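You operate a simulated robot arm through the tools that you are given. There is no shell and no other tool. Be economical: measure what you need, move in short steps, check, and stop when the job is done.

Carry out the task below with a simulated two-armed robot. There is one attempt and no reset: what you move stays moved.

## Task
Put the numbered device that says "3" from the top of the service bench on the lower shelf of the service bench and the numbered device that says "1" on the top of the tester cabinet. Close the upper cabinet door. Take the white bench filter on the blue mat of the goods-in bench and put it away on the lower shelf of the oven bench. Open the lower cabinet door, take the vacuum pen and leave it on the lower shelf of the dry cabinet and shut the door again. Open the press slide. The order is free. Set down upright: white bench filter. The press slide goes toward x +0.0, y +1.0, z +0.0 (a direction in the base frame).

It is judged by the outcome, as a careful person would: the job done as asked, and still so three seconds after it is handed in. It fails if anything else is knocked over, pushed out of place, dropped, spilled or broken.

## Robot
Two 7-joint arms with two-finger parallel grippers on one trunk, on a base that drives. Base frame: it is fixed to the floor where the robot stands at the start and does not move with it; the origin is under the middle of the robot, x ahead of it, y to its left, z up. Units: mm, degrees, N and s.
The left shoulder is at the start at [70, 134, 1176], the right one opposite. With the tool pointing down near the work surface each hand reaches from about 100 to 640 mm from the robot's upright axis, wherever it stands, measured 20 degrees to its own side. Places, roughly: lower cabinet door [-1300, -1000, 800]; lower shelf of the dry cabinet (34x20 cm) [-1340, -1100, 640]; lower shelf of the oven bench [-2900, -1000, 300]; lower shelf of the service bench [400, 600, 200]; numbered device [500, 500, 750]; press slide [-1300, 7900, 900]; top of the tester cabinet [-100, 2200, 1600]; upper cabinet door [-1200, -700, 1100]; vacuum pen (2x2x15 cm) [-600, -1200, 900]; white bench filter [-750, -1000, 1000]. Payload 1.57 kg a hand.
The TCP of each hand is the grasp point between the finger pads, 30 mm short of the fingertips. In the tool frame z runs along the fingers and y along their closing line. Largest opening 80 mm; finger width 17, thickness 12; the body of the gripper, 40 by 82 mm, starts 80 mm behind the TCP.
Orientation is that of the tool frame in the base frame, as a unit quaternion [x, y, z, w]. With the fingers straight down and closing along the base's y, the tool's x points along the base's -x, its y along +y and its z along -z.

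## Interface
- The arms move only by the tool move_arm. It takes "left_rows", "right_rows" or both (then of equal length, played together; a hand with none holds still); each is a list of rows, each a list of 2 entries, a list of its own where there are three numbers: the shift along the tool's x, y, z in units of 40 mm (1.0 is 40 mm), then the turn, a rotation vector about the tool's x, y, z in units of 6 degrees (1.0 is 6 degrees). In form: [[[dx, dy, dz], [rx, ry, rz]], ...]. A call has 1 to 8 rows; each row shifts and turns the commanded pose from where the row before left it, along the tool's axes as they then stand. "left_grip" and "right_grip" are, for a hand that has rows, the gripper command, from -1 (shut) to 1 (fully open), values between in proportion, set as the call begins (left out, the last holds). A call with a number of a shift or a turn outside -1 to 1 is refused whole. A row lasts 0.2 s, in which the tool goes at most 50 mm and 8.6 degrees; a call with a longer step from one row to the next is refused whole, and so is a gripper value outside its range. Where a pose cannot be reached the arm comes as near as it can. A force on the tool above 40 N (or 10 N above the force at the start of the call, whichever is more), or a blocked arm, ends the call early, and 0.2 s more pass. The fingers move at their own pace (about 153 mm/s each) and stop on an object; they squeeze with about 25 N. The grip force told is the motor's: it shows also when the fingers shut on nothing. Time passes only in rows, and 0.2 s behind the last, so rows that do not move let the fingers close. The reply holds the time, the measured pose of the TCP, the force on the tool along the base axes, the opening and the grip force, in the units named above and with some noise, with the torque about the TCP (base axes, N m) and any sound that the robot's microphone picked up.
- Cameras (640 x 400 px; columns grow to the right, rows downward): "scene" is now at [125, 43, 1373.1]; the picture's right is [0.49, -0.87, -0.00], its down [-0.65, -0.36, -0.67] and it looks along [0.59, 0.33, -0.74] (base axes); focal length 257 px, centre (320, 200). "left" rides on the left gripper at [72, 7, -122] in its tool frame; the picture's right is [-0.09, 1.00, 0.00], its down [-0.84, -0.08, -0.54] and it looks along [-0.54, -0.05, 0.84] (tool axes); focal length 238 px, centre (320, 200). "right" rides on the right gripper at [72, -7, -122] in its tool frame; the picture's right is [0.09, 1.00, 0.00], its down [-0.84, 0.08, -0.54] and it looks along [-0.54, 0.05, 0.84] (tool axes); focal length 238 px, centre (320, 200).
- snapshot(camera): a new picture of that camera. It takes no simulated time.
- move_column(by): slides the trunk up (or, below 0, down) by that many mm; the arms and the scene camera ride with it, the base frame stays. It gives what a move gives, with no picture.
- drive_base(legs): drives the robot by 1 to 6 legs, each [ahead, left, turn to the left] in mm, mm and degrees, along the robot's own axes; the way and the turn of a leg run together, so that a leg with both is an arc; at most 1500 mm and 180 degrees a leg. The arms and the cameras ride along, it lands a little off, and it stops where it bumps. It gives what a move gives.
- head_to(pan, tilt): turns the head with the scene camera to pan (to the left, within 86 degrees either way) and tilt (down, from -29 to 69), counted from straight ahead of the robot. It gives what a move gives.
- point_at(camera, pixels): for up to 12 pixels [column, row] of the newest picture of that camera ("zoom" is the newest enlarged one), the place [x, y, z] in the base frame of the surface seen there, good to about 3 mm, but the place of the scene camera against the robot may be out by one fixed shift of up to 25 mm in any direction. It takes no simulated time.
- inspect(camera, box): a new picture of the part [left, top, right, bottom] of that camera's present view, enlarged. It takes no simulated time.
- job_done(): hands the job in; it is judged then, once.

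Work in short steps. Measure before you move; look again where a grasp or a placing could have gone wrong, and mend it. You have 124 turns and 144 pictures in all, those below and enlarged ones among them. Open the grippers and draw the arms clear of the work before you hand the job in, unless the task says otherwise.

The tools are called after "Request:" by a JSON object that holds its "api" and its "payload". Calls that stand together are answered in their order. move_arm: Moves the arms, as the interface text tells. Its arguments: {"type":"object","properties":{"left_rows":{"type":"array","items":{"type":"array"}},"left_grip":{"type":"number"},"right_rows":{"type":"array","items":{"type":"array"}},"right_grip":{"type":"number"}},"required":[]} The other tools are called the same way: move_column (by) slides the trunk up or down; drive_base (legs) drives the base; head_to (pan, tilt) turns the head that bears the scene camera; snapshot (camera) takes a picture; point_at (camera, pixels) gives the place of the surface under pixels of a picture; inspect (camera, box) takes an enlarged picture of a part of a camera's view; job_done () hands the job in.

At the start:

```text
time: 0.0
left_ee_pos: [313.8, 445.4, 1162.0]
left_tool_rot: [0.001, 1.0, -0.001, 0.001]
left_contact_force: [0.3, 0.9, 1.0]
left_moment: [-0.03, 0.01, 0.01]
left_finger_gap: 80.0
left_grasp_force: 0.0
right_ee_pos: [390.3, 19.1, 1175.1]
right_tool_rot: [0.0, 1.0, 0.0, 0.0]
right_contact_force: [-0.5, 0.0, -0.1]
right_moment: [0.04, -0.01, 0.0]
right_finger_gap: 80.0
right_grasp_force: 0.1
trunk travel left (down, up): [-750.0, 190.0]
robot x, y, heading: [0.3, 1.7, 0.0]
head pan, tilt: [29.1, 47.6]
```

scene: 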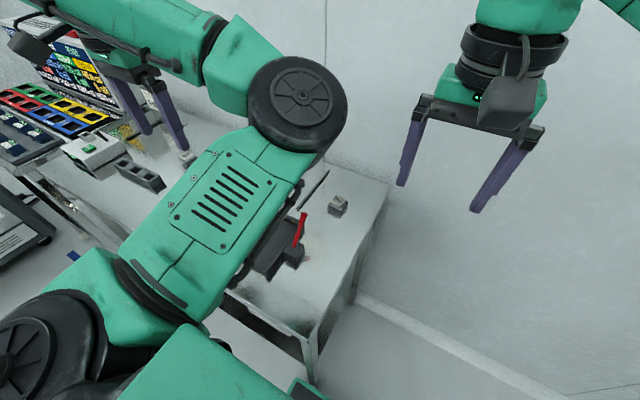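
right: 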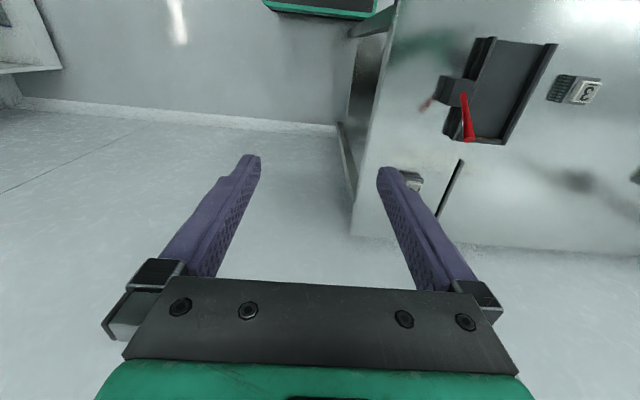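
left: 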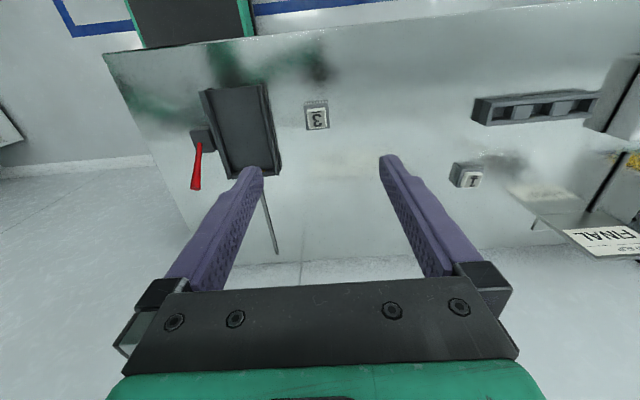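

The left picture shows device "3" at (317,116) and "1" at (466,176). I measure these and the bench around them.

Request:
{"api": "point_at", "payload": {"camera": "left", "pixels": [[317, 116], [308, 104], [327, 104], [307, 130], [329, 129], [466, 176], [455, 166], [480, 168], [330, 200], [540, 105], [270, 220], [400, 40]]}}

Request:
{"api": "point_at", "payload": {"camera": "right", "pixels": [[585, 92], [565, 85], [412, 180], [380, 130], [450, 190], [550, 180], [300, 140], [345, 150], [500, 250], [636, 175]]}}

Request:
{"api": "inspect", "payload": {"camera": "left", "box": [280, 80, 520, 230]}}

```text
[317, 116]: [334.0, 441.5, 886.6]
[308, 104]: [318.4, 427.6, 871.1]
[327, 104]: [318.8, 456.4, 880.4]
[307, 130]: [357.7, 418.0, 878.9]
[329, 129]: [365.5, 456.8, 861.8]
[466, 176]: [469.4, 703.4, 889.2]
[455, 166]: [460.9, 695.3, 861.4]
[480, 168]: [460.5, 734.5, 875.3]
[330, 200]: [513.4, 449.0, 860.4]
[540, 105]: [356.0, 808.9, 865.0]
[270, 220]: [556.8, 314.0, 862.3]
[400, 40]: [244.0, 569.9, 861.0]
```

```text
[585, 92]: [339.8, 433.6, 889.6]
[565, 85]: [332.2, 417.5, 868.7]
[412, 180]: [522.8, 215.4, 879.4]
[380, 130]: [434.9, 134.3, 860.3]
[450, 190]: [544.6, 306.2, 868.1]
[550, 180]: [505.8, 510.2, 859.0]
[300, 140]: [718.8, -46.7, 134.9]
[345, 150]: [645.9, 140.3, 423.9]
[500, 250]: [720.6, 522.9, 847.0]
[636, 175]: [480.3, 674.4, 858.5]
```

```text
2.67 times, centred on (400, 155) of left
```

zoom: 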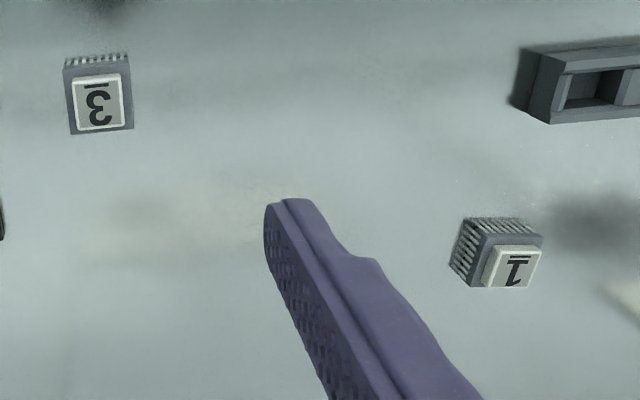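

Bench top is z≈860 and the devices are about 30 mm high. I measure device corners more finely in the zoom.

Request:
{"api": "point_at", "payload": {"camera": "zoom", "pixels": [[68, 68], [127, 66], [73, 130], [131, 126], [98, 100], [80, 120], [515, 268], [530, 250], [490, 245], [470, 265], [470, 235], [500, 225]]}}

Request:
{"api": "head_to", "payload": {"pan": 60, "tilt": 35}}

Request:
{"api": "snapshot", "payload": {"camera": "scene"}}

```text
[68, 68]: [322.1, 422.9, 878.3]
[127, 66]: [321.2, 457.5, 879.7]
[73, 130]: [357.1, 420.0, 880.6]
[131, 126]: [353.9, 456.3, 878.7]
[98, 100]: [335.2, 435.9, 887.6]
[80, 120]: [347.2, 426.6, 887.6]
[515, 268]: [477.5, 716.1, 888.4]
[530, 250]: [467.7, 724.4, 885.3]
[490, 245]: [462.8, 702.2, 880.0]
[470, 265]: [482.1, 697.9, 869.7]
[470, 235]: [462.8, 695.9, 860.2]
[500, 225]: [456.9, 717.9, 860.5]
```

```text
time: 1.0
left_ee_pos: [312.9, 444.4, 1160.5]
left_tool_rot: [0.0, 1.0, 0.0, -0.001]
left_contact_force: [-0.1, 1.4, 0.1]
left_moment: [-0.01, 0.01, 0.0]
left_finger_gap: 79.9
left_grasp_force: 0.1
right_ee_pos: [389.4, 18.3, 1174.3]
right_tool_rot: [0.0, 1.0, 0.0, 0.0]
right_contact_force: [0.4, 0.1, -0.9]
right_moment: [0.01, -0.02, -0.01]
right_finger_gap: 80.1
right_grasp_force: 0.1
trunk travel left (down, up): [-750.0, 190.0]
robot x, y, heading: [-0.6, 5.2, 0.2]
head pan, tilt: [60.0, 35.0]
```

```text
139 pictures are left
```

scene: 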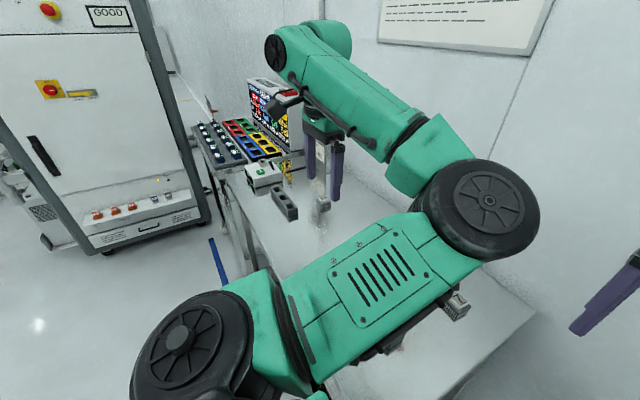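

Device "3" is centred near (338,439), top 880–888, squared to the axes. I lower the left hand over it, closing along y.

Request:
{"api": "move_arm", "payload": {"left_rows": [[[-0.15, -0.03, 0.95], [0, 0, 0]], [[-0.15, -0.03, 0.95], [0, 0, 0]], [[-0.15, -0.03, 0.95], [0, 0, 0]], [[-0.15, -0.03, 0.95], [0, 0, 0]], [[0, 0, 0.9], [0, 0, 0]], [[0, 0, 0.9], [0, 0, 0]], [[0, 0, 0], [0, 0, 0]]], "left_grip": 1}}

Request:
{"api": "snapshot", "payload": {"camera": "left"}}

```text
time: 2.6
left_ee_pos: [337.0, 442.3, 936.9]
left_tool_rot: [0.0, 1.0, 0.0, 0.0]
left_contact_force: [-0.2, -0.1, 0.4]
left_moment: [-0.02, 0.0, 0.03]
left_finger_gap: 79.9
left_grasp_force: 0.1
right_ee_pos: [389.2, 19.5, 1175.4]
right_tool_rot: [0.0, 1.0, 0.0, 0.0]
right_contact_force: [0.7, -0.1, 0.0]
right_moment: [0.01, 0.01, 0.01]
right_finger_gap: 80.0
right_grasp_force: 0.1
trunk travel left (down, up): [-750.0, 190.0]
robot x, y, heading: [1.2, 0.1, -0.1]
head pan, tilt: [60.0, 35.0]
```

```text
138 pictures are left
```

left: 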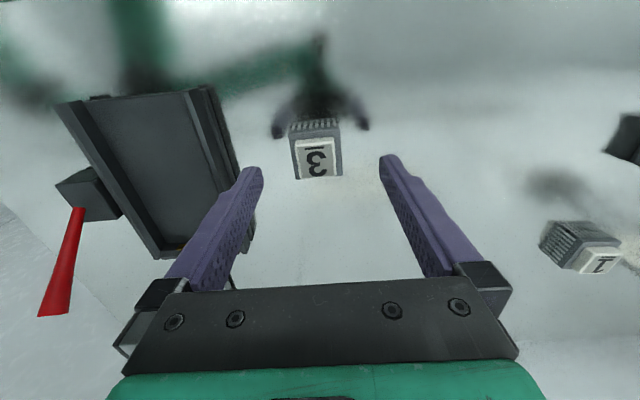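

Device sits between the fingers as expected (label at (317,158)). I go down 44 mm and close.

Request:
{"api": "move_arm", "payload": {"left_rows": [[[0, -0.04, 0.55], [0, 0, 0]], [[0, -0.04, 0.55], [0, 0, 0]], [[0, 0, 0], [0, 0, 0]]]}}

Request:
{"api": "move_arm", "payload": {"left_rows": [[[0, 0, 0], [0, 0, 0]], [[0, 0, 0], [0, 0, 0]], [[0, 0, 0], [0, 0, 0]]], "left_grip": -1}}

Request:
{"api": "move_arm", "payload": {"left_rows": [[[0, 0, -1], [0, 0, 0]], [[0, 0, -1], [0, 0, 0]], [[0, 0, -1], [0, 0, 0]], [[0, 0, 0], [0, 0, 0]]]}}

Request:
{"api": "snapshot", "payload": {"camera": "left"}}

```text
time: 3.4
left_ee_pos: [334.3, 437.0, 893.3]
left_tool_rot: [0.001, 1.0, 0.0, 0.0]
left_contact_force: [-0.1, -0.1, -0.6]
left_moment: [0.0, 0.0, 0.0]
left_finger_gap: 80.2
left_grasp_force: 0.0
right_ee_pos: [388.6, 18.8, 1175.0]
right_tool_rot: [0.0, 1.0, 0.0, 0.0]
right_contact_force: [0.4, 0.6, -0.8]
right_moment: [0.0, -0.08, 0.0]
right_finger_gap: 80.0
right_grasp_force: 0.1
trunk travel left (down, up): [-750.0, 190.0]
robot x, y, heading: [0.2, -0.1, -0.1]
head pan, tilt: [60.0, 35.0]
```

```text
time: 4.2
left_ee_pos: [336.4, 436.3, 894.1]
left_tool_rot: [0.0, 1.0, 0.0, 0.0]
left_contact_force: [0.2, 0.5, 0.2]
left_moment: [0.01, 0.03, 0.05]
left_finger_gap: 41.1
left_grasp_force: 25.4
right_ee_pos: [390.0, 19.2, 1174.5]
right_tool_rot: [0.0, 1.0, 0.001, 0.0]
right_contact_force: [-0.3, -1.7, -0.2]
right_moment: [0.0, -0.02, -0.02]
right_finger_gap: 79.9
right_grasp_force: 0.0
trunk travel left (down, up): [-750.0, 190.0]
robot x, y, heading: [-2.6, -0.5, -0.3]
head pan, tilt: [60.0, 35.0]
```

```text
time: 5.2
left_ee_pos: [336.3, 437.0, 1013.6]
left_tool_rot: [0.001, 1.0, 0.001, 0.001]
left_contact_force: [-0.1, -0.2, -0.6]
left_moment: [0.0, 0.0, 0.02]
left_finger_gap: 41.0
left_grasp_force: 25.1
right_ee_pos: [388.7, 19.2, 1175.4]
right_tool_rot: [0.0, 1.0, 0.0, 0.0]
right_contact_force: [0.3, 0.3, -0.4]
right_moment: [0.02, 0.02, 0.01]
right_finger_gap: 80.0
right_grasp_force: 0.0
trunk travel left (down, up): [-750.0, 190.0]
robot x, y, heading: [0.7, -0.6, -0.1]
head pan, tilt: [60.0, 35.0]
```

```text
137 pictures are left
```

left: 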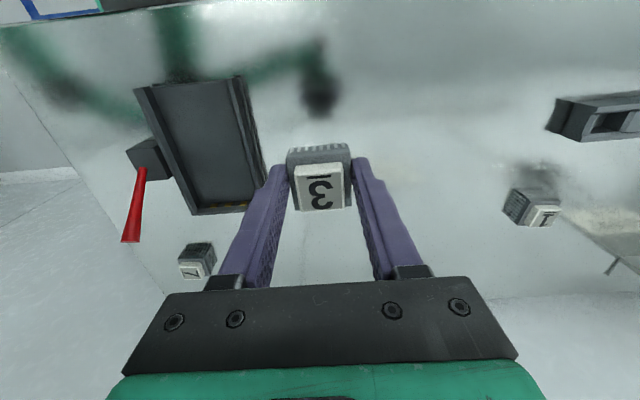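

Device 3 is held (gap 41). I back the robot off 500 mm and look at the service bench with its lower shelf.

Request:
{"api": "drive_base", "payload": {"legs": [[-500, 0, 0]]}}

Request:
{"api": "head_to", "payload": {"pan": 35, "tilt": 40}}

Request:
{"api": "snapshot", "payload": {"camera": "scene"}}

```text
time: 8.1
left_ee_pos: [-161.8, 437.5, 1014.2]
left_tool_rot: [-0.001, 1.0, 0.0, -0.001]
left_contact_force: [-0.3, 0.2, -1.3]
left_moment: [0.03, 0.0, -0.01]
left_finger_gap: 41.1
left_grasp_force: 24.6
right_ee_pos: [-107.0, 19.6, 1175.3]
right_tool_rot: [-0.002, 1.0, 0.0, -0.001]
right_contact_force: [1.2, 0.2, 0.4]
right_moment: [0.02, 0.0, 0.01]
right_finger_gap: 80.1
right_grasp_force: 0.0
trunk travel left (down, up): [-750.0, 190.0]
robot x, y, heading: [-497.4, -2.2, 0.1]
head pan, tilt: [60.0, 35.0]
```

```text
time: 9.0
left_ee_pos: [-163.4, 436.6, 1013.8]
left_tool_rot: [-0.001, 1.0, 0.0, 0.0]
left_contact_force: [-0.1, -1.5, -0.9]
left_moment: [-0.05, 0.05, 0.0]
left_finger_gap: 41.3
left_grasp_force: 24.5
right_ee_pos: [-109.9, 19.8, 1174.7]
right_tool_rot: [-0.002, 1.0, 0.0, 0.0]
right_contact_force: [0.1, 0.1, 0.5]
right_moment: [0.0, -0.01, 0.0]
right_finger_gap: 80.0
right_grasp_force: 0.0
trunk travel left (down, up): [-750.0, 190.0]
robot x, y, heading: [-497.9, 1.2, 0.2]
head pan, tilt: [35.0, 40.0]
```

```text
136 pictures are left
```

scene: 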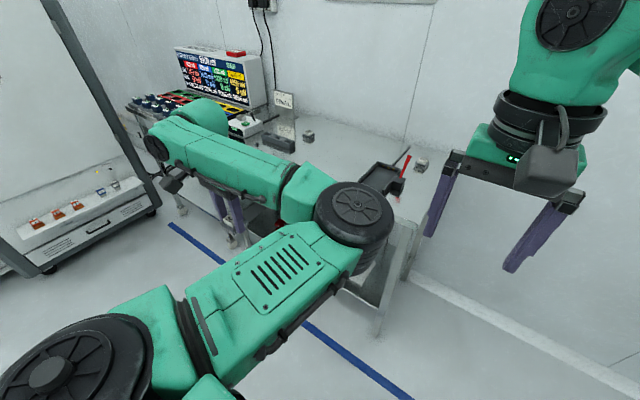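

I lower the trunk 650 mm to look under the bench.

Request:
{"api": "point_at", "payload": {"camera": "scene", "pixels": [[358, 205], [300, 180], [200, 110], [400, 280], [275, 250], [330, 330], [140, 110], [110, 210]]}}

Request:
{"api": "move_column", "payload": {"by": -650}}

Request:
{"api": "head_to", "payload": {"pan": 35, "tilt": 18}}

Request:
{"api": "snapshot", "payload": {"camera": "scene"}}

Request:
{"api": "snapshot", "payload": {"camera": "left"}}

```text
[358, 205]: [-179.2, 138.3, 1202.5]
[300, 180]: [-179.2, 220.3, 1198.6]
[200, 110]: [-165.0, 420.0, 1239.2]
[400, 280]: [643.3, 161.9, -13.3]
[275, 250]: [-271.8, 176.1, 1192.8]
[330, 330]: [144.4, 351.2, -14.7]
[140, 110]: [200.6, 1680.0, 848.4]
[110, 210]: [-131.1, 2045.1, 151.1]
```

```text
refused: -650 is not a number from -400 to 400
```

```text
time: 9.8
left_ee_pos: [-162.6, 437.5, 1014.0]
left_tool_rot: [-0.002, 1.0, 0.001, 0.0]
left_contact_force: [0.4, 0.1, -0.7]
left_moment: [0.04, -0.02, -0.03]
left_finger_gap: 41.0
left_grasp_force: 24.9
right_ee_pos: [-108.0, 20.2, 1175.5]
right_tool_rot: [-0.001, 1.0, 0.0, 0.001]
right_contact_force: [0.9, 0.6, 0.0]
right_moment: [0.02, 0.0, 0.04]
right_finger_gap: 79.9
right_grasp_force: 0.0
trunk travel left (down, up): [-750.0, 190.0]
robot x, y, heading: [-495.4, 0.3, 0.2]
head pan, tilt: [35.0, 18.0]
```

```text
135 pictures are left
```

scene: 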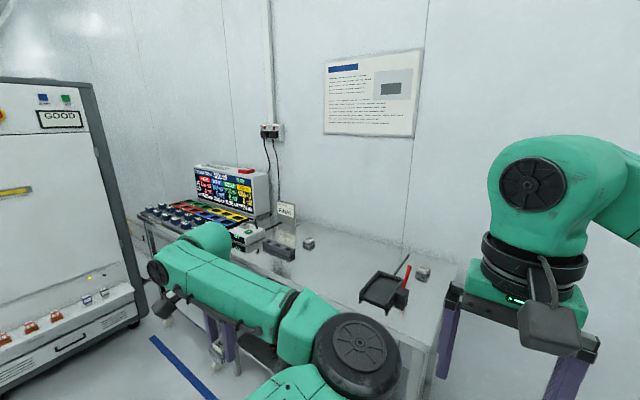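

```text
134 pictures are left
```

left: 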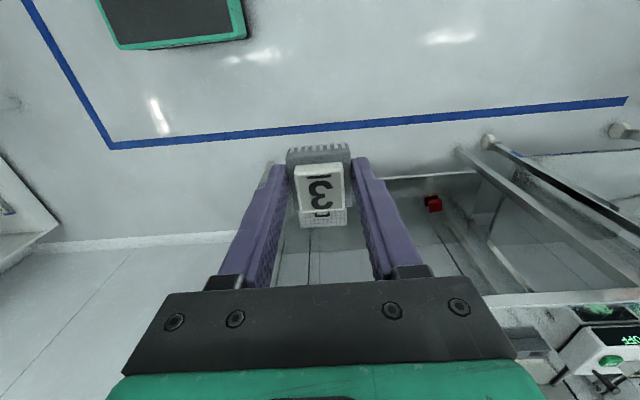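

The arm stays within ~230 mm above the TCP, so it fits under the bench top with the tool down. I lower the trunk in two steps and look.

Request:
{"api": "move_column", "payload": {"by": -400}}

Request:
{"api": "move_column", "payload": {"by": -250}}

Request:
{"api": "snapshot", "payload": {"camera": "scene"}}

Request:
{"api": "snapshot", "payload": {"camera": "left"}}

```text
time: 13.7
left_ee_pos: [-162.5, 437.4, 613.2]
left_tool_rot: [-0.002, 1.0, 0.0, 0.0]
left_contact_force: [-0.1, -0.3, 0.2]
left_moment: [0.01, 0.01, 0.0]
left_finger_gap: 41.0
left_grasp_force: 25.1
right_ee_pos: [-107.9, 19.4, 774.6]
right_tool_rot: [-0.002, 1.0, 0.0, -0.001]
right_contact_force: [-0.9, 0.5, -0.1]
right_moment: [-0.01, -0.03, 0.01]
right_finger_gap: 80.0
right_grasp_force: 0.1
trunk travel left (down, up): [-350.0, 590.0]
robot x, y, heading: [-497.2, -0.0, 0.1]
head pan, tilt: [35.0, 18.0]
```

```text
time: 16.2
left_ee_pos: [-162.9, 437.7, 362.3]
left_tool_rot: [-0.002, 1.0, -0.001, 0.0]
left_contact_force: [-0.2, 0.1, -0.2]
left_moment: [0.01, -0.02, -0.01]
left_finger_gap: 41.0
left_grasp_force: 25.1
right_ee_pos: [-107.0, 19.3, 524.2]
right_tool_rot: [-0.003, 1.0, 0.0, 0.0]
right_contact_force: [0.0, -0.7, 0.5]
right_moment: [0.01, 0.05, 0.0]
right_finger_gap: 79.9
right_grasp_force: 0.2
trunk travel left (down, up): [-100.0, 840.0]
robot x, y, heading: [-497.9, -2.0, 0.4]
head pan, tilt: [35.0, 18.0]
```

```text
133 pictures are left
```

scene: 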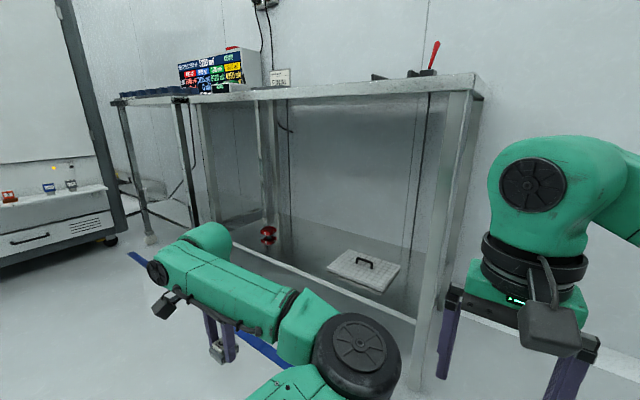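

```text
132 pictures are left
```

left: 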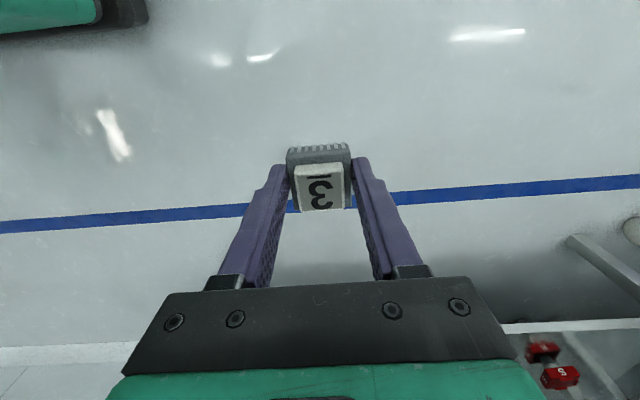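

The shelf with a red item (268,237) and a white lid (362,268) is visible. I measure the shelf, its front edge, posts and the items.

Request:
{"api": "point_at", "payload": {"camera": "scene", "pixels": [[300, 267], [300, 250], [320, 240], [268, 237], [330, 262], [360, 250], [400, 262], [375, 290], [405, 318], [240, 245], [212, 200], [440, 200]]}}

Request:
{"api": "point_at", "payload": {"camera": "scene", "pixels": [[300, 282], [285, 235], [350, 230], [395, 290], [445, 105], [300, 95], [470, 180], [265, 180]]}}

```text
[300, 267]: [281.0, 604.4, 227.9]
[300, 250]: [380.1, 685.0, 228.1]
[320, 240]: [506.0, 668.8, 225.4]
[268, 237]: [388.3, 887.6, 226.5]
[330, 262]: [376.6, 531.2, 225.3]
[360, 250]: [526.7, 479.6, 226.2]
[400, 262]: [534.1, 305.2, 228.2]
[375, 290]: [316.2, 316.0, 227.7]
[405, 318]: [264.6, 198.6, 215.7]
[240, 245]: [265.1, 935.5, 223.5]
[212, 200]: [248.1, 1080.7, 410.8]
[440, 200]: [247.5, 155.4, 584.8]
```

```text
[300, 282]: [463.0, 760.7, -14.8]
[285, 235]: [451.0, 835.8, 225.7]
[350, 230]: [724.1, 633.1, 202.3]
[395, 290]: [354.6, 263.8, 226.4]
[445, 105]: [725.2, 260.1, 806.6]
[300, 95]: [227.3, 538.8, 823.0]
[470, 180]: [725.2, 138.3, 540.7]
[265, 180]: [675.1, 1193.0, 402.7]
```

Scene heights read ~14 mm low, so the shelf is at about z 240; a free spot is near (370,690). I first move the left hand ahead relative to the robot and the right hand out of the way.

Request:
{"api": "move_arm", "payload": {"left_rows": [[[-0.6, -0.5, 0], [0, 0, 0]], [[-0.6, -0.5, 0], [0, 0, 0]], [[-0.6, -0.5, 0], [0, 0, 0]], [[-0.6, -0.5, 0], [0, 0, 0]], [[-0.6, -0.5, 0], [0, 0, 0]], [[-0.6, -0.5, 0], [0, 0, 0]], [[-0.6, -0.5, 0], [0, 0, 0]], [[0, 0, 0], [0, 0, 0]]], "right_rows": [[[0.3, -0.9, 0], [0, 0, 0]], [[0.3, -0.9, 0], [0, 0, 0]], [[0.3, -0.9, 0], [0, 0, 0]], [[0.3, -0.9, 0], [0, 0, 0]], [[0.3, -0.9, 0], [0, 0, 0]], [[0.3, -0.9, 0], [0, 0, 0]], [[0.3, -0.9, 0], [0, 0, 0]], [[0, 0, 0], [0, 0, 0]]]}}

Request:
{"api": "drive_base", "payload": {"legs": [[0, 395, 0]]}}

Request:
{"api": "snapshot", "payload": {"camera": "scene"}}

Request:
{"api": "snapshot", "payload": {"camera": "left"}}

```text
time: 18.1
left_ee_pos: [12.8, 305.9, 361.8]
left_tool_rot: [-0.003, 1.0, 0.0, 0.0]
left_contact_force: [0.0, -0.2, -0.7]
left_moment: [0.01, -0.01, 0.01]
left_finger_gap: 41.0
left_grasp_force: 24.4
left hand out of reach, approached as far as the arm can: row 4, 5
right_ee_pos: [-191.9, -231.5, 525.0]
right_tool_rot: [-0.003, 1.0, -0.001, 0.0]
right_contact_force: [-0.3, -0.8, 0.4]
right_moment: [-0.02, 0.03, -0.02]
right_finger_gap: 79.8
right_grasp_force: 0.0
trunk travel left (down, up): [-100.0, 840.0]
robot x, y, heading: [-495.6, -3.1, 0.1]
head pan, tilt: [35.0, 18.0]
```

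```text
time: 20.5
left_ee_pos: [8.2, 701.9, 362.4]
left_tool_rot: [-0.003, 1.0, 0.0, 0.0]
left_contact_force: [0.1, 0.1, -0.5]
left_moment: [-0.01, -0.01, 0.0]
left_finger_gap: 41.1
left_grasp_force: 24.9
right_ee_pos: [-193.0, 164.5, 524.6]
right_tool_rot: [-0.004, 1.0, -0.001, 0.0]
right_contact_force: [0.2, -0.5, 0.1]
right_moment: [-0.02, 0.03, 0.02]
right_finger_gap: 80.0
right_grasp_force: 0.1
trunk travel left (down, up): [-100.0, 840.0]
robot x, y, heading: [-499.2, 397.0, 0.3]
head pan, tilt: [35.0, 18.0]
```

```text
131 pictures are left
```

scene: 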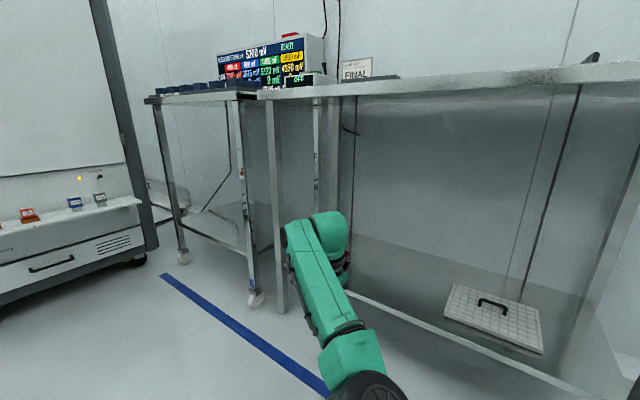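

```text
130 pictures are left
```

left: 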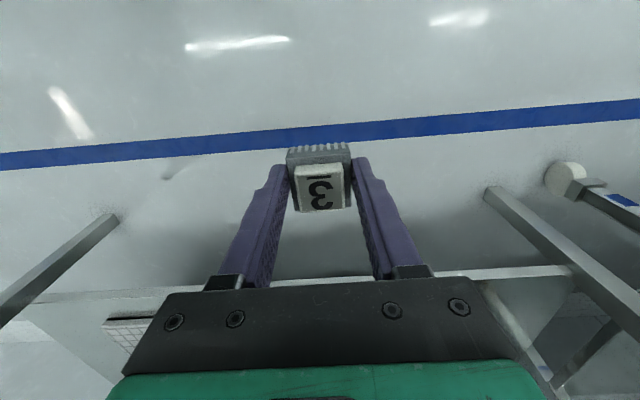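

I measure the shelf edge (240,283),(450,271), the lid and the legs from the left camera, which is true to the arm.

Request:
{"api": "point_at", "payload": {"camera": "left", "pixels": [[230, 287], [450, 273], [60, 298], [540, 268], [490, 290], [120, 330], [60, 330], [110, 218], [490, 192]]}}

Request:
{"api": "point_at", "payload": {"camera": "scene", "pixels": [[445, 315], [540, 350], [455, 285], [430, 330], [430, 290], [400, 260], [400, 295]]}}

```text
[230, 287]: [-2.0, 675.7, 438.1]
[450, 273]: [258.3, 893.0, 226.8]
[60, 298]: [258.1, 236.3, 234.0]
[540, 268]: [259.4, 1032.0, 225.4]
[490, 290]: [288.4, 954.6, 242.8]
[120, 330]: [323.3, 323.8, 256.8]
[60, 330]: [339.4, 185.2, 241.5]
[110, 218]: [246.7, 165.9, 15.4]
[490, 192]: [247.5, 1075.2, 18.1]
```

```text
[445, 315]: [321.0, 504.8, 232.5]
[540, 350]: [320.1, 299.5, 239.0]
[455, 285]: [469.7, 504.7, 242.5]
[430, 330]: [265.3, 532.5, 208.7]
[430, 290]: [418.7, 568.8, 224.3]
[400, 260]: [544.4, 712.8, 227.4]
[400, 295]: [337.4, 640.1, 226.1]
```

Shelf surface z≈242, edge x≈257. I drive ahead 350 mm, putting the hand over (358,700) below the bench top, and look.

Request:
{"api": "drive_base", "payload": {"legs": [[350, 0, 0]]}}

Request:
{"api": "snapshot", "payload": {"camera": "left"}}

Request:
{"api": "snapshot", "payload": {"camera": "scene"}}

```text
time: 22.8
left_ee_pos: [356.5, 702.0, 361.4]
left_tool_rot: [-0.002, 1.0, 0.0, 0.0]
left_contact_force: [0.5, 0.6, -0.5]
left_moment: [-0.01, -0.02, 0.02]
left_finger_gap: 41.3
left_grasp_force: 24.3
right_ee_pos: [152.0, 165.5, 524.4]
right_tool_rot: [-0.002, 1.0, 0.001, 0.0]
right_contact_force: [0.9, -0.2, 0.4]
right_moment: [0.02, 0.01, -0.01]
right_finger_gap: 79.9
right_grasp_force: 0.0
trunk travel left (down, up): [-100.0, 840.0]
robot x, y, heading: [-151.9, 396.0, 0.3]
head pan, tilt: [35.0, 18.0]
```

```text
129 pictures are left
```

left: 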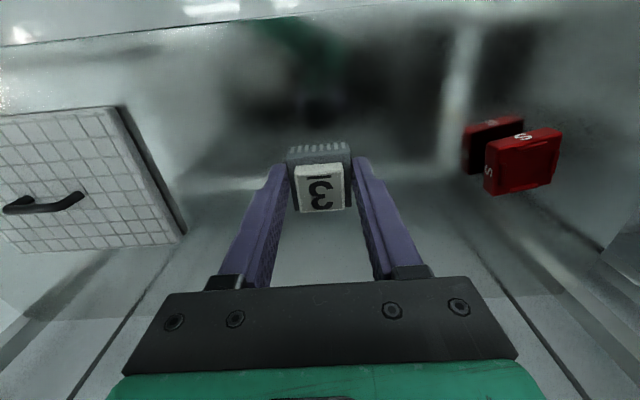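

```text
128 pictures are left
```

scene: 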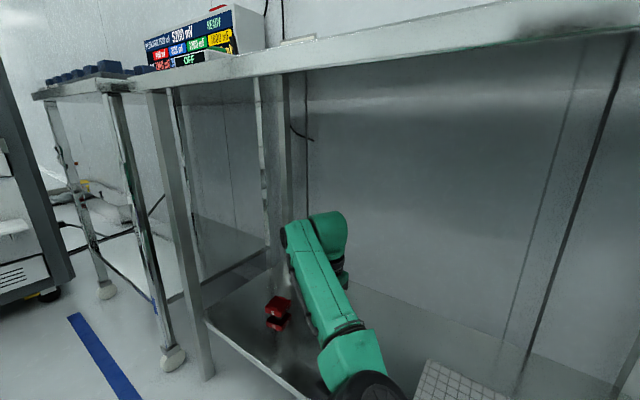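

Clear spot between lid and red items. I lower the trunk 82 mm, then nudge down until contact.

Request:
{"api": "point_at", "payload": {"camera": "left", "pixels": [[300, 265], [320, 240], [200, 180], [430, 200]]}}

Request:
{"api": "move_column", "payload": {"by": -80}}

```text
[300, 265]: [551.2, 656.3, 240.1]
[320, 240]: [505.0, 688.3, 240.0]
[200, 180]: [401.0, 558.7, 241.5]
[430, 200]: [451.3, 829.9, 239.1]
```

```text
time: 24.0
left_ee_pos: [356.1, 703.3, 281.6]
left_tool_rot: [-0.001, 1.0, 0.0, 0.0]
left_contact_force: [-0.2, 0.7, 0.1]
left_moment: [0.01, -0.07, -0.01]
left_finger_gap: 41.0
left_grasp_force: 25.0
right_ee_pos: [152.5, 166.3, 445.2]
right_tool_rot: [-0.002, 1.0, 0.0, 0.0]
right_contact_force: [-0.7, -0.1, -0.5]
right_moment: [0.0, -0.01, 0.0]
right_finger_gap: 79.8
right_grasp_force: 0.1
trunk travel left (down, up): [-20.0, 920.0]
robot x, y, heading: [-158.6, 398.4, 0.1]
head pan, tilt: [35.0, 18.0]
```

TCP at 281.6 and shelf at 240: 8 mm further down, then release and raise.

Request:
{"api": "move_arm", "payload": {"left_rows": [[[0, 0, 0.11], [0, 0, 0]], [[0, 0, 0.1], [0, 0, 0]], [[0, 0, 0], [0, 0, 0]]]}}

Request:
{"api": "move_arm", "payload": {"left_rows": [[[0, 0, 0], [0, 0, 0]], [[0, 0, 0], [0, 0, 0]], [[0, 0, 0], [0, 0, 0]]], "left_grip": 1}}

Request:
{"api": "move_column", "payload": {"by": 80}}

Request:
{"api": "snapshot", "payload": {"camera": "left"}}

```text
time: 24.8
left_ee_pos: [356.7, 701.6, 273.1]
left_tool_rot: [-0.001, 1.0, 0.0, 0.001]
left_contact_force: [0.5, 0.0, 2.8]
left_moment: [-0.03, 0.07, -0.04]
left_finger_gap: 41.0
left_grasp_force: 25.1
right_ee_pos: [152.7, 165.4, 444.7]
right_tool_rot: [-0.002, 1.0, 0.0, 0.0]
right_contact_force: [0.3, -0.1, 0.7]
right_moment: [0.02, 0.0, -0.02]
right_finger_gap: 80.1
right_grasp_force: 0.0
trunk travel left (down, up): [-20.0, 920.0]
robot x, y, heading: [-158.6, 396.3, 0.1]
head pan, tilt: [35.0, 18.0]
```

```text
time: 25.6
left_ee_pos: [355.7, 703.2, 272.5]
left_tool_rot: [-0.002, 1.0, 0.0, 0.0]
left_contact_force: [0.0, -0.6, -0.7]
left_moment: [-0.01, -0.01, 0.01]
left_finger_gap: 79.7
left_grasp_force: 0.0
right_ee_pos: [153.0, 166.1, 444.0]
right_tool_rot: [-0.002, 1.0, 0.0, 0.0]
right_contact_force: [0.0, 0.3, 0.0]
right_moment: [-0.01, 0.01, 0.01]
right_finger_gap: 80.1
right_grasp_force: 0.0
trunk travel left (down, up): [-20.0, 920.0]
robot x, y, heading: [-152.8, 397.2, 0.0]
head pan, tilt: [35.0, 18.0]
```

```text
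time: 26.7
left_ee_pos: [355.8, 702.4, 352.8]
left_tool_rot: [-0.002, 1.0, 0.001, 0.0]
left_contact_force: [-0.2, -1.2, 0.5]
left_moment: [0.0, 0.0, 0.0]
left_finger_gap: 80.2
left_grasp_force: 0.2
right_ee_pos: [152.3, 165.8, 524.1]
right_tool_rot: [-0.002, 1.0, 0.0, 0.0]
right_contact_force: [-0.1, 0.3, -0.4]
right_moment: [0.0, 0.01, 0.02]
right_finger_gap: 80.1
right_grasp_force: 0.1
trunk travel left (down, up): [-100.0, 840.0]
robot x, y, heading: [-154.2, 394.4, 0.3]
head pan, tilt: [35.0, 18.0]
```

```text
127 pictures are left
```

left: 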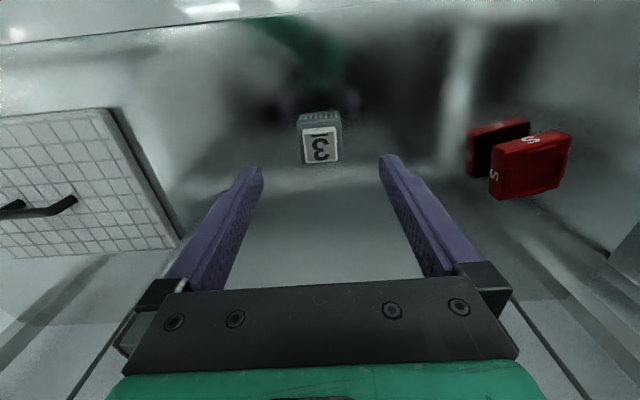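

Device 3 stands on the lower shelf. I back out, raise the trunk, and go over device 1.

Request:
{"api": "drive_base", "payload": {"legs": [[-450, 0, 0]]}}

Request:
{"api": "move_column", "payload": {"by": 400}}

Request:
{"api": "move_column", "payload": {"by": 300}}

Request:
{"api": "drive_base", "payload": {"legs": [[545, 12, 0]]}}

Request:
{"api": "snapshot", "payload": {"camera": "left"}}

```text
time: 29.5
left_ee_pos: [-96.6, 700.4, 353.2]
left_tool_rot: [0.0, 1.0, 0.0, 0.0]
left_contact_force: [0.2, -0.6, -0.2]
left_moment: [0.06, 0.01, 0.0]
left_finger_gap: 80.3
left_grasp_force: 0.0
right_ee_pos: [-302.7, 164.3, 524.4]
right_tool_rot: [0.0, 1.0, 0.001, 0.0]
right_contact_force: [-0.5, 0.6, -0.2]
right_moment: [-0.01, 0.01, 0.0]
right_finger_gap: 79.9
right_grasp_force: 0.2
trunk travel left (down, up): [-100.0, 840.0]
robot x, y, heading: [-609.9, 398.8, -0.2]
head pan, tilt: [35.0, 18.0]
```

```text
time: 33.3
left_ee_pos: [-96.7, 700.2, 752.9]
left_tool_rot: [0.0, 1.0, 0.0, 0.0]
left_contact_force: [0.0, -0.9, -0.6]
left_moment: [0.02, -0.03, -0.02]
left_finger_gap: 79.7
left_grasp_force: 0.1
right_ee_pos: [-302.6, 164.6, 924.1]
right_tool_rot: [0.001, 1.0, 0.0, 0.0]
right_contact_force: [-0.7, -1.1, -0.4]
right_moment: [0.0, 0.0, 0.01]
right_finger_gap: 80.3
right_grasp_force: 0.1
trunk travel left (down, up): [-500.0, 440.0]
robot x, y, heading: [-607.9, 397.4, -0.2]
head pan, tilt: [35.0, 18.0]
```

```text
time: 36.3
left_ee_pos: [-97.1, 700.0, 1052.9]
left_tool_rot: [0.0, 1.0, 0.0, -0.001]
left_contact_force: [0.0, -0.1, 0.5]
left_moment: [0.02, -0.03, -0.01]
left_finger_gap: 80.0
left_grasp_force: 0.1
right_ee_pos: [-303.3, 163.7, 1224.0]
right_tool_rot: [0.0, 1.0, 0.001, 0.0]
right_contact_force: [-1.3, -0.6, -0.3]
right_moment: [0.01, 0.01, -0.01]
right_finger_gap: 79.9
right_grasp_force: 0.1
trunk travel left (down, up): [-800.0, 140.0]
robot x, y, heading: [-607.5, 397.3, 0.2]
head pan, tilt: [35.0, 18.0]
```

```text
time: 39.4
left_ee_pos: [445.5, 707.5, 1053.0]
left_tool_rot: [0.003, 1.0, 0.0, 0.001]
left_contact_force: [-0.5, 0.3, -0.6]
left_moment: [-0.02, -0.01, -0.01]
left_finger_gap: 80.0
left_grasp_force: 0.1
right_ee_pos: [236.7, 172.3, 1225.3]
right_tool_rot: [0.003, 1.0, 0.0, 0.001]
right_contact_force: [-0.6, 0.4, -1.6]
right_moment: [0.05, 0.0, 0.0]
right_finger_gap: 79.8
right_grasp_force: 0.0
trunk travel left (down, up): [-800.0, 140.0]
robot x, y, heading: [-66.9, 405.8, -0.3]
head pan, tilt: [35.0, 18.0]
```

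```text
126 pictures are left
```

left: 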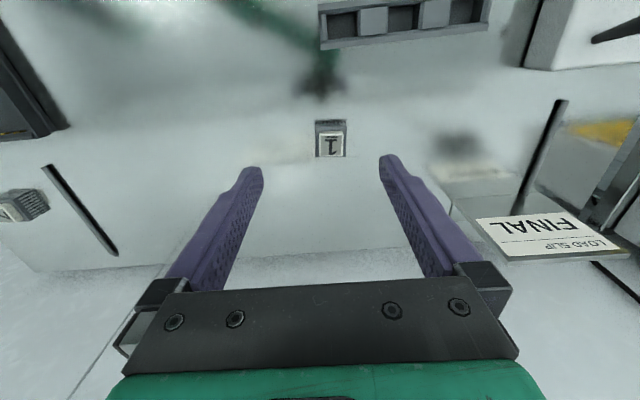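

Request:
{"api": "inspect", "payload": {"camera": "left", "box": [280, 100, 380, 170]}}

Request:
{"api": "point_at", "payload": {"camera": "left", "pixels": [[317, 122], [346, 121], [317, 156], [346, 155], [331, 145], [331, 135]]}}

```text
5.71 times, centred on (330, 135) of left
```

zoom: 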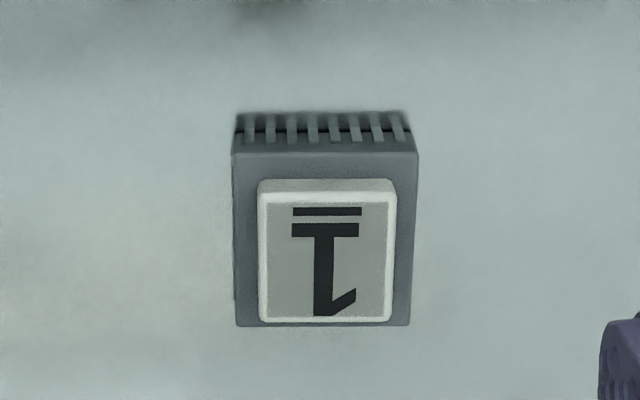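

```text
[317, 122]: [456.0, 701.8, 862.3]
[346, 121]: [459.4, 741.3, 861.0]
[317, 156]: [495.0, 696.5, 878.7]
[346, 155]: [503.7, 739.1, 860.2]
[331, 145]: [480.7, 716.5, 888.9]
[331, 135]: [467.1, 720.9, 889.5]
```

Device 1 is centred near (477,717). I descend on it and grip, then lift.

Request:
{"api": "move_arm", "payload": {"left_rows": [[[-0.4, 0.12, 0.5], [0, 0, 0]], [[-0.39, 0.12, 0.7], [0, 0, 0]], [[0, 0, 0.9], [0, 0, 0]], [[0, 0, 0.9], [0, 0, 0]], [[0, 0, 0.5], [0, 0, 0]], [[0, 0, 0.5], [0, 0, 0]], [[0, 0, 0], [0, 0, 0]]]}}

Request:
{"api": "move_arm", "payload": {"left_rows": [[[0, 0, 0], [0, 0, 0]], [[0, 0, 0], [0, 0, 0]], [[0, 0, 0], [0, 0, 0]]], "left_grip": -1}}

Request:
{"api": "move_arm", "payload": {"left_rows": [[[0, 0, -1], [0, 0, 0]], [[0, 0, -1], [0, 0, 0]], [[0, 0, -1], [0, 0, 0]], [[0, 0, -1], [0, 0, 0]], [[0, 0, -1], [0, 0, 0]], [[0, 0, 0], [0, 0, 0]]]}}

Request:
{"api": "snapshot", "payload": {"camera": "left"}}

```text
time: 41.0
left_ee_pos: [478.0, 717.1, 892.3]
left_tool_rot: [0.004, 1.0, 0.0, 0.0]
left_contact_force: [0.2, 0.8, 0.0]
left_moment: [-0.02, 0.0, -0.01]
left_finger_gap: 80.1
left_grasp_force: 0.1
right_ee_pos: [237.1, 172.7, 1223.9]
right_tool_rot: [0.004, 1.0, 0.0, -0.001]
right_contact_force: [-0.3, -0.2, -0.1]
right_moment: [0.01, 0.0, -0.01]
right_finger_gap: 80.0
right_grasp_force: 0.1
trunk travel left (down, up): [-800.0, 140.0]
robot x, y, heading: [-67.8, 407.9, -0.4]
head pan, tilt: [35.0, 18.0]
```

```text
time: 41.8
left_ee_pos: [478.2, 717.8, 893.3]
left_tool_rot: [0.004, 1.0, 0.0, 0.0]
left_contact_force: [0.6, 0.4, -1.4]
left_moment: [0.0, -0.01, 0.0]
left_finger_gap: 41.2
left_grasp_force: 25.1
right_ee_pos: [238.3, 173.8, 1224.2]
right_tool_rot: [0.003, 1.0, 0.0, 0.0]
right_contact_force: [-0.9, 0.1, -0.6]
right_moment: [0.01, 0.01, 0.0]
right_finger_gap: 80.2
right_grasp_force: 0.0
trunk travel left (down, up): [-800.0, 140.0]
robot x, y, heading: [-64.7, 408.2, -0.6]
head pan, tilt: [35.0, 18.0]
```

```text
time: 43.2
left_ee_pos: [479.7, 716.4, 1093.3]
left_tool_rot: [0.003, 1.0, 0.0, 0.001]
left_contact_force: [0.1, -0.5, -0.7]
left_moment: [-0.04, 0.03, 0.02]
left_finger_gap: 40.9
left_grasp_force: 24.9
right_ee_pos: [239.2, 173.3, 1224.6]
right_tool_rot: [0.004, 1.0, 0.0, 0.0]
right_contact_force: [0.1, -0.3, -0.2]
right_moment: [0.0, 0.0, 0.03]
right_finger_gap: 80.1
right_grasp_force: 0.1
trunk travel left (down, up): [-800.0, 140.0]
robot x, y, heading: [-67.3, 405.3, -0.6]
head pan, tilt: [35.0, 18.0]
```

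```text
124 pictures are left
```

left: 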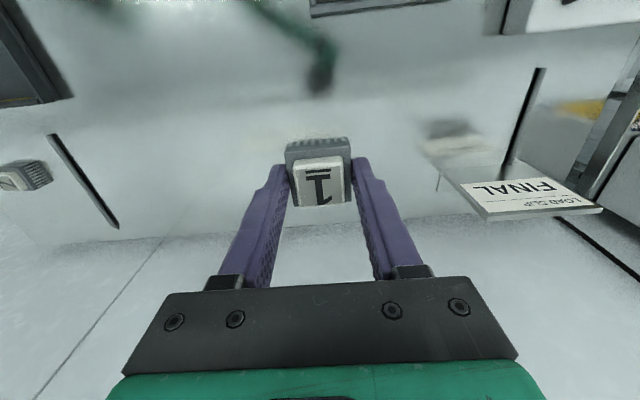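

Device 1 held. I back off and look toward the tester cabinet with the head turned left.

Request:
{"api": "drive_base", "payload": {"legs": [[-450, 0, 0]]}}

Request:
{"api": "head_to", "payload": {"pan": 75, "tilt": 5}}

Request:
{"api": "snapshot", "payload": {"camera": "scene"}}

```text
time: 45.9
left_ee_pos: [33.7, 719.5, 1092.8]
left_tool_rot: [0.002, 1.0, 0.0, -0.002]
left_contact_force: [0.4, 0.1, -1.1]
left_moment: [0.02, 0.01, 0.0]
left_finger_gap: 41.1
left_grasp_force: 24.6
right_ee_pos: [-208.2, 175.7, 1223.8]
right_tool_rot: [0.003, 1.0, 0.0, -0.001]
right_contact_force: [-0.4, 0.4, 0.1]
right_moment: [-0.01, 0.0, 0.02]
right_finger_gap: 79.9
right_grasp_force: 0.0
trunk travel left (down, up): [-800.0, 140.0]
robot x, y, heading: [-513.1, 408.2, -0.2]
head pan, tilt: [35.0, 18.0]
```

```text
time: 47.0
left_ee_pos: [31.6, 719.2, 1092.0]
left_tool_rot: [0.002, 1.0, 0.0, 0.0]
left_contact_force: [0.2, 0.5, -0.4]
left_moment: [-0.04, 0.0, -0.03]
left_finger_gap: 41.1
left_grasp_force: 25.3
right_ee_pos: [-208.8, 175.6, 1225.1]
right_tool_rot: [0.002, 1.0, 0.0, 0.0]
right_contact_force: [0.1, 0.0, 0.5]
right_moment: [0.01, -0.02, 0.01]
right_finger_gap: 80.1
right_grasp_force: 0.0
trunk travel left (down, up): [-800.0, 140.0]
robot x, y, heading: [-514.7, 411.2, -0.0]
head pan, tilt: [75.0, 5.0]
```

```text
123 pictures are left
```

scene: 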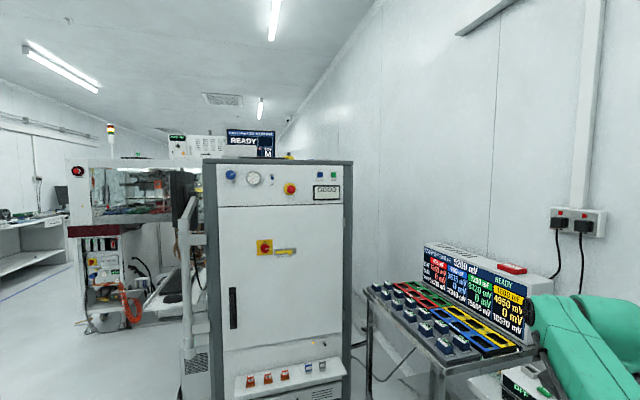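

Request:
{"api": "point_at", "payload": {"camera": "scene", "pixels": [[210, 162], [350, 163], [280, 162], [215, 300], [345, 300], [190, 240], [260, 385], [340, 375], [200, 155], [265, 145], [437, 385], [375, 285]]}}

Request:
{"api": "inspect", "payload": {"camera": "scene", "box": [60, 120, 380, 320]}}

```text
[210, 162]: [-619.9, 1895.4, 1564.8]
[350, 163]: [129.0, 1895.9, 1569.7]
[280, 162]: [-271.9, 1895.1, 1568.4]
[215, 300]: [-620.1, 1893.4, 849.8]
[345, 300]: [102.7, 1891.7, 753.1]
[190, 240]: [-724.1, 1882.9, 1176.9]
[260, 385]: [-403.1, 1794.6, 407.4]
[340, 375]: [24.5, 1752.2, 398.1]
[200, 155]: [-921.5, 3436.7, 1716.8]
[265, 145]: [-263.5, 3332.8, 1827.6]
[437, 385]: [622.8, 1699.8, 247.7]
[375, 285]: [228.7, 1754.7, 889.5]
```

```text
2.00 times, centred on (220, 220) of scene
```

zoom: 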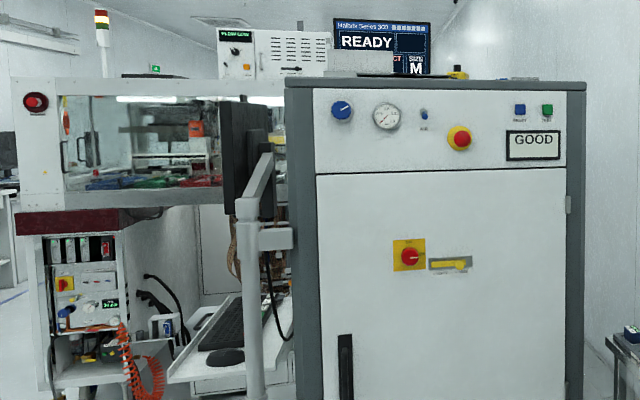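

The cabinet front is at y≈1895, x −620…130, top about z 1582. I turn 90° left, raise the trunk fully and drive in front of it.

Request:
{"api": "drive_base", "payload": {"legs": [[0, 0, 90], [800, 0, 0], [0, -400, 0]]}}

Request:
{"api": "move_column", "payload": {"by": 140}}

Request:
{"api": "head_to", "payload": {"pan": 0, "tilt": 10}}

Request:
{"api": "snapshot", "payload": {"camera": "scene"}}

```text
time: 57.2
left_ee_pos: [-410.8, 1756.4, 1093.2]
left_tool_rot: [-0.704, 0.71, 0.0, 0.0]
left_contact_force: [-0.1, 0.5, -1.6]
left_moment: [-0.01, -0.01, 0.0]
left_finger_gap: 40.6
left_grasp_force: 25.0
right_ee_pos: [132.1, 1513.0, 1224.4]
right_tool_rot: [-0.705, 0.71, -0.001, 0.001]
right_contact_force: [0.1, -0.1, -0.6]
right_moment: [0.03, 0.03, -0.02]
right_finger_gap: 80.1
right_grasp_force: 0.1
trunk travel left (down, up): [-800.0, 140.0]
robot x, y, heading: [-99.4, 1212.2, 89.5]
head pan, tilt: [75.0, 5.0]
```

```text
time: 58.9
left_ee_pos: [-407.9, 1756.0, 1232.5]
left_tool_rot: [-0.704, 0.71, 0.0, 0.0]
left_contact_force: [0.0, -0.1, -0.9]
left_moment: [0.0, -0.01, -0.01]
left_finger_gap: 40.8
left_grasp_force: 24.9
right_ee_pos: [134.7, 1513.6, 1364.6]
right_tool_rot: [-0.705, 0.71, 0.0, 0.0]
right_contact_force: [-0.6, -0.8, -0.1]
right_moment: [0.02, 0.0, 0.01]
right_finger_gap: 79.9
right_grasp_force: 0.0
trunk travel left (down, up): [-940.0, 0.0]
robot x, y, heading: [-100.2, 1211.9, 89.2]
head pan, tilt: [75.0, 5.0]
```

```text
time: 60.4
left_ee_pos: [-407.9, 1755.9, 1232.2]
left_tool_rot: [-0.704, 0.71, 0.0, 0.0]
left_contact_force: [0.5, -0.1, -0.5]
left_moment: [0.01, -0.05, -0.02]
left_finger_gap: 41.2
left_grasp_force: 24.9
right_ee_pos: [133.6, 1512.9, 1364.3]
right_tool_rot: [-0.704, 0.71, 0.0, -0.001]
right_contact_force: [0.8, -0.7, 0.3]
right_moment: [0.02, 0.03, 0.0]
right_finger_gap: 80.1
right_grasp_force: 0.1
trunk travel left (down, up): [-940.0, 0.0]
robot x, y, heading: [-99.6, 1212.0, 89.7]
head pan, tilt: [0.0, 10.0]
```

```text
121 pictures are left
```

scene: 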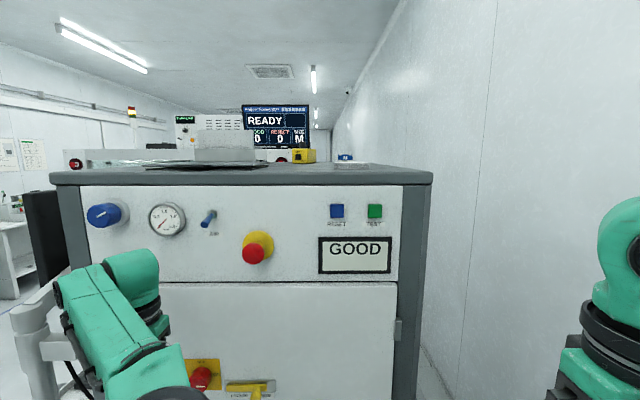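

Request:
{"api": "point_at", "payload": {"camera": "scene", "pixels": [[60, 178], [425, 178], [150, 167], [220, 165], [285, 166], [225, 152], [303, 157], [345, 160], [380, 167], [110, 168], [315, 167], [400, 171]]}}

Request:
{"api": "inspect", "payload": {"camera": "scene", "box": [40, 120, 440, 200]}}

```text
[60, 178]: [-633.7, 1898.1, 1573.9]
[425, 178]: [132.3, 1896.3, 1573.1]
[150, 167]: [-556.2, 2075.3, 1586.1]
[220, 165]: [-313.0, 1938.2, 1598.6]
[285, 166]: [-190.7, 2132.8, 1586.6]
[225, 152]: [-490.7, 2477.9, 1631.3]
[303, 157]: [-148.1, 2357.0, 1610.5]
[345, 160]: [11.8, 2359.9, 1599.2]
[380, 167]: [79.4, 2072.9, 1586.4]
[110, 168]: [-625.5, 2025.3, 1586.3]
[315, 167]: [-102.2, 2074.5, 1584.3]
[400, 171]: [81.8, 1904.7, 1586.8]
```

```text
1.60 times, centred on (240, 160) of scene
```

zoom: 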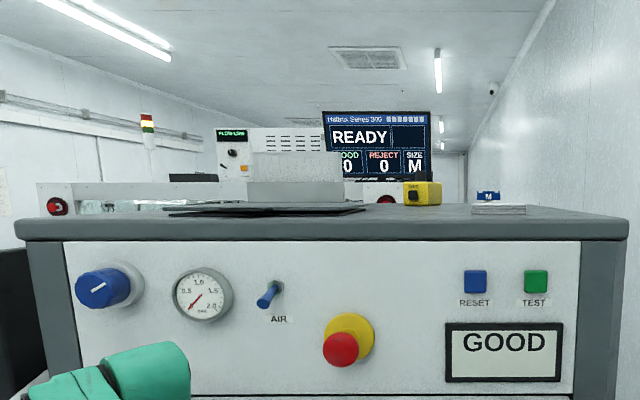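

The top (true z≈1600) is free at x −100…100, y 1900–2300. I raise the left hand while drawing it in and to the right, clear of the cabinet front.

Request:
{"api": "move_arm", "payload": {"left_rows": [[[0.3, -0.4, -1], [0, 0, 0]], [[0.3, -0.4, -1], [0, 0, 0]], [[0.3, -0.4, -1], [0, 0, 0]], [[0.3, -0.4, -1], [0, 0, 0]], [[0.3, -0.4, -1], [0, 0, 0]], [[0.3, -0.4, -1], [0, 0, 0]], [[0.3, -0.4, -1], [0, 0, 0]], [[0.3, -0.4, -1], [0, 0, 0]]]}}

Request:
{"api": "move_arm", "payload": {"left_rows": [[[0, 0, -1], [0, 0, 0]], [[0, 0, -1], [0, 0, 0]], [[0, 0, -0.8], [0, 0, 0]], [[0, 0, 0], [0, 0, 0]]]}}

Request:
{"api": "snapshot", "payload": {"camera": "left"}}

```text
time: 62.2
left_ee_pos: [-344.0, 1668.6, 1501.3]
left_tool_rot: [-0.705, 0.709, 0.002, 0.0]
left_contact_force: [0.2, -0.8, 0.4]
left_moment: [0.03, 0.0, 0.01]
left_finger_gap: 41.0
left_grasp_force: 25.0
left hand out of reach, approached as far as the arm can: row 2, 3, 4, 5
right_ee_pos: [134.1, 1512.2, 1364.8]
right_tool_rot: [-0.704, 0.71, 0.001, 0.001]
right_contact_force: [0.4, 0.3, 0.0]
right_moment: [0.02, 0.02, -0.01]
right_finger_gap: 80.1
right_grasp_force: 0.1
trunk travel left (down, up): [-940.0, 0.0]
robot x, y, heading: [-98.6, 1209.7, 89.6]
head pan, tilt: [0.0, 10.0]
```

```text
time: 63.2
left_ee_pos: [-346.6, 1661.8, 1518.4]
left_tool_rot: [-0.704, 0.71, 0.0, 0.001]
left_contact_force: [0.2, 0.9, -0.6]
left_moment: [-0.01, -0.01, -0.01]
left_finger_gap: 40.9
left_grasp_force: 25.2
left hand out of reach, approached as far as the arm can: row 1, 2, 3
right_ee_pos: [132.9, 1514.2, 1364.5]
right_tool_rot: [-0.704, 0.71, 0.0, 0.0]
right_contact_force: [-0.1, -0.6, 0.9]
right_moment: [-0.01, -0.02, 0.0]
right_finger_gap: 79.5
right_grasp_force: 0.0
trunk travel left (down, up): [-940.0, 0.0]
robot x, y, heading: [-102.5, 1210.5, 89.4]
head pan, tilt: [0.0, 10.0]
```

```text
119 pictures are left
```

left: 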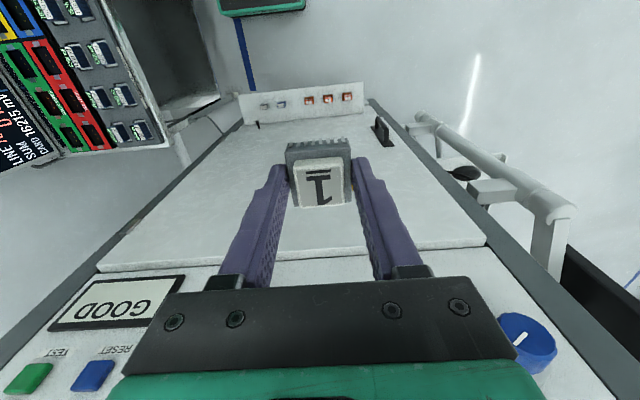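

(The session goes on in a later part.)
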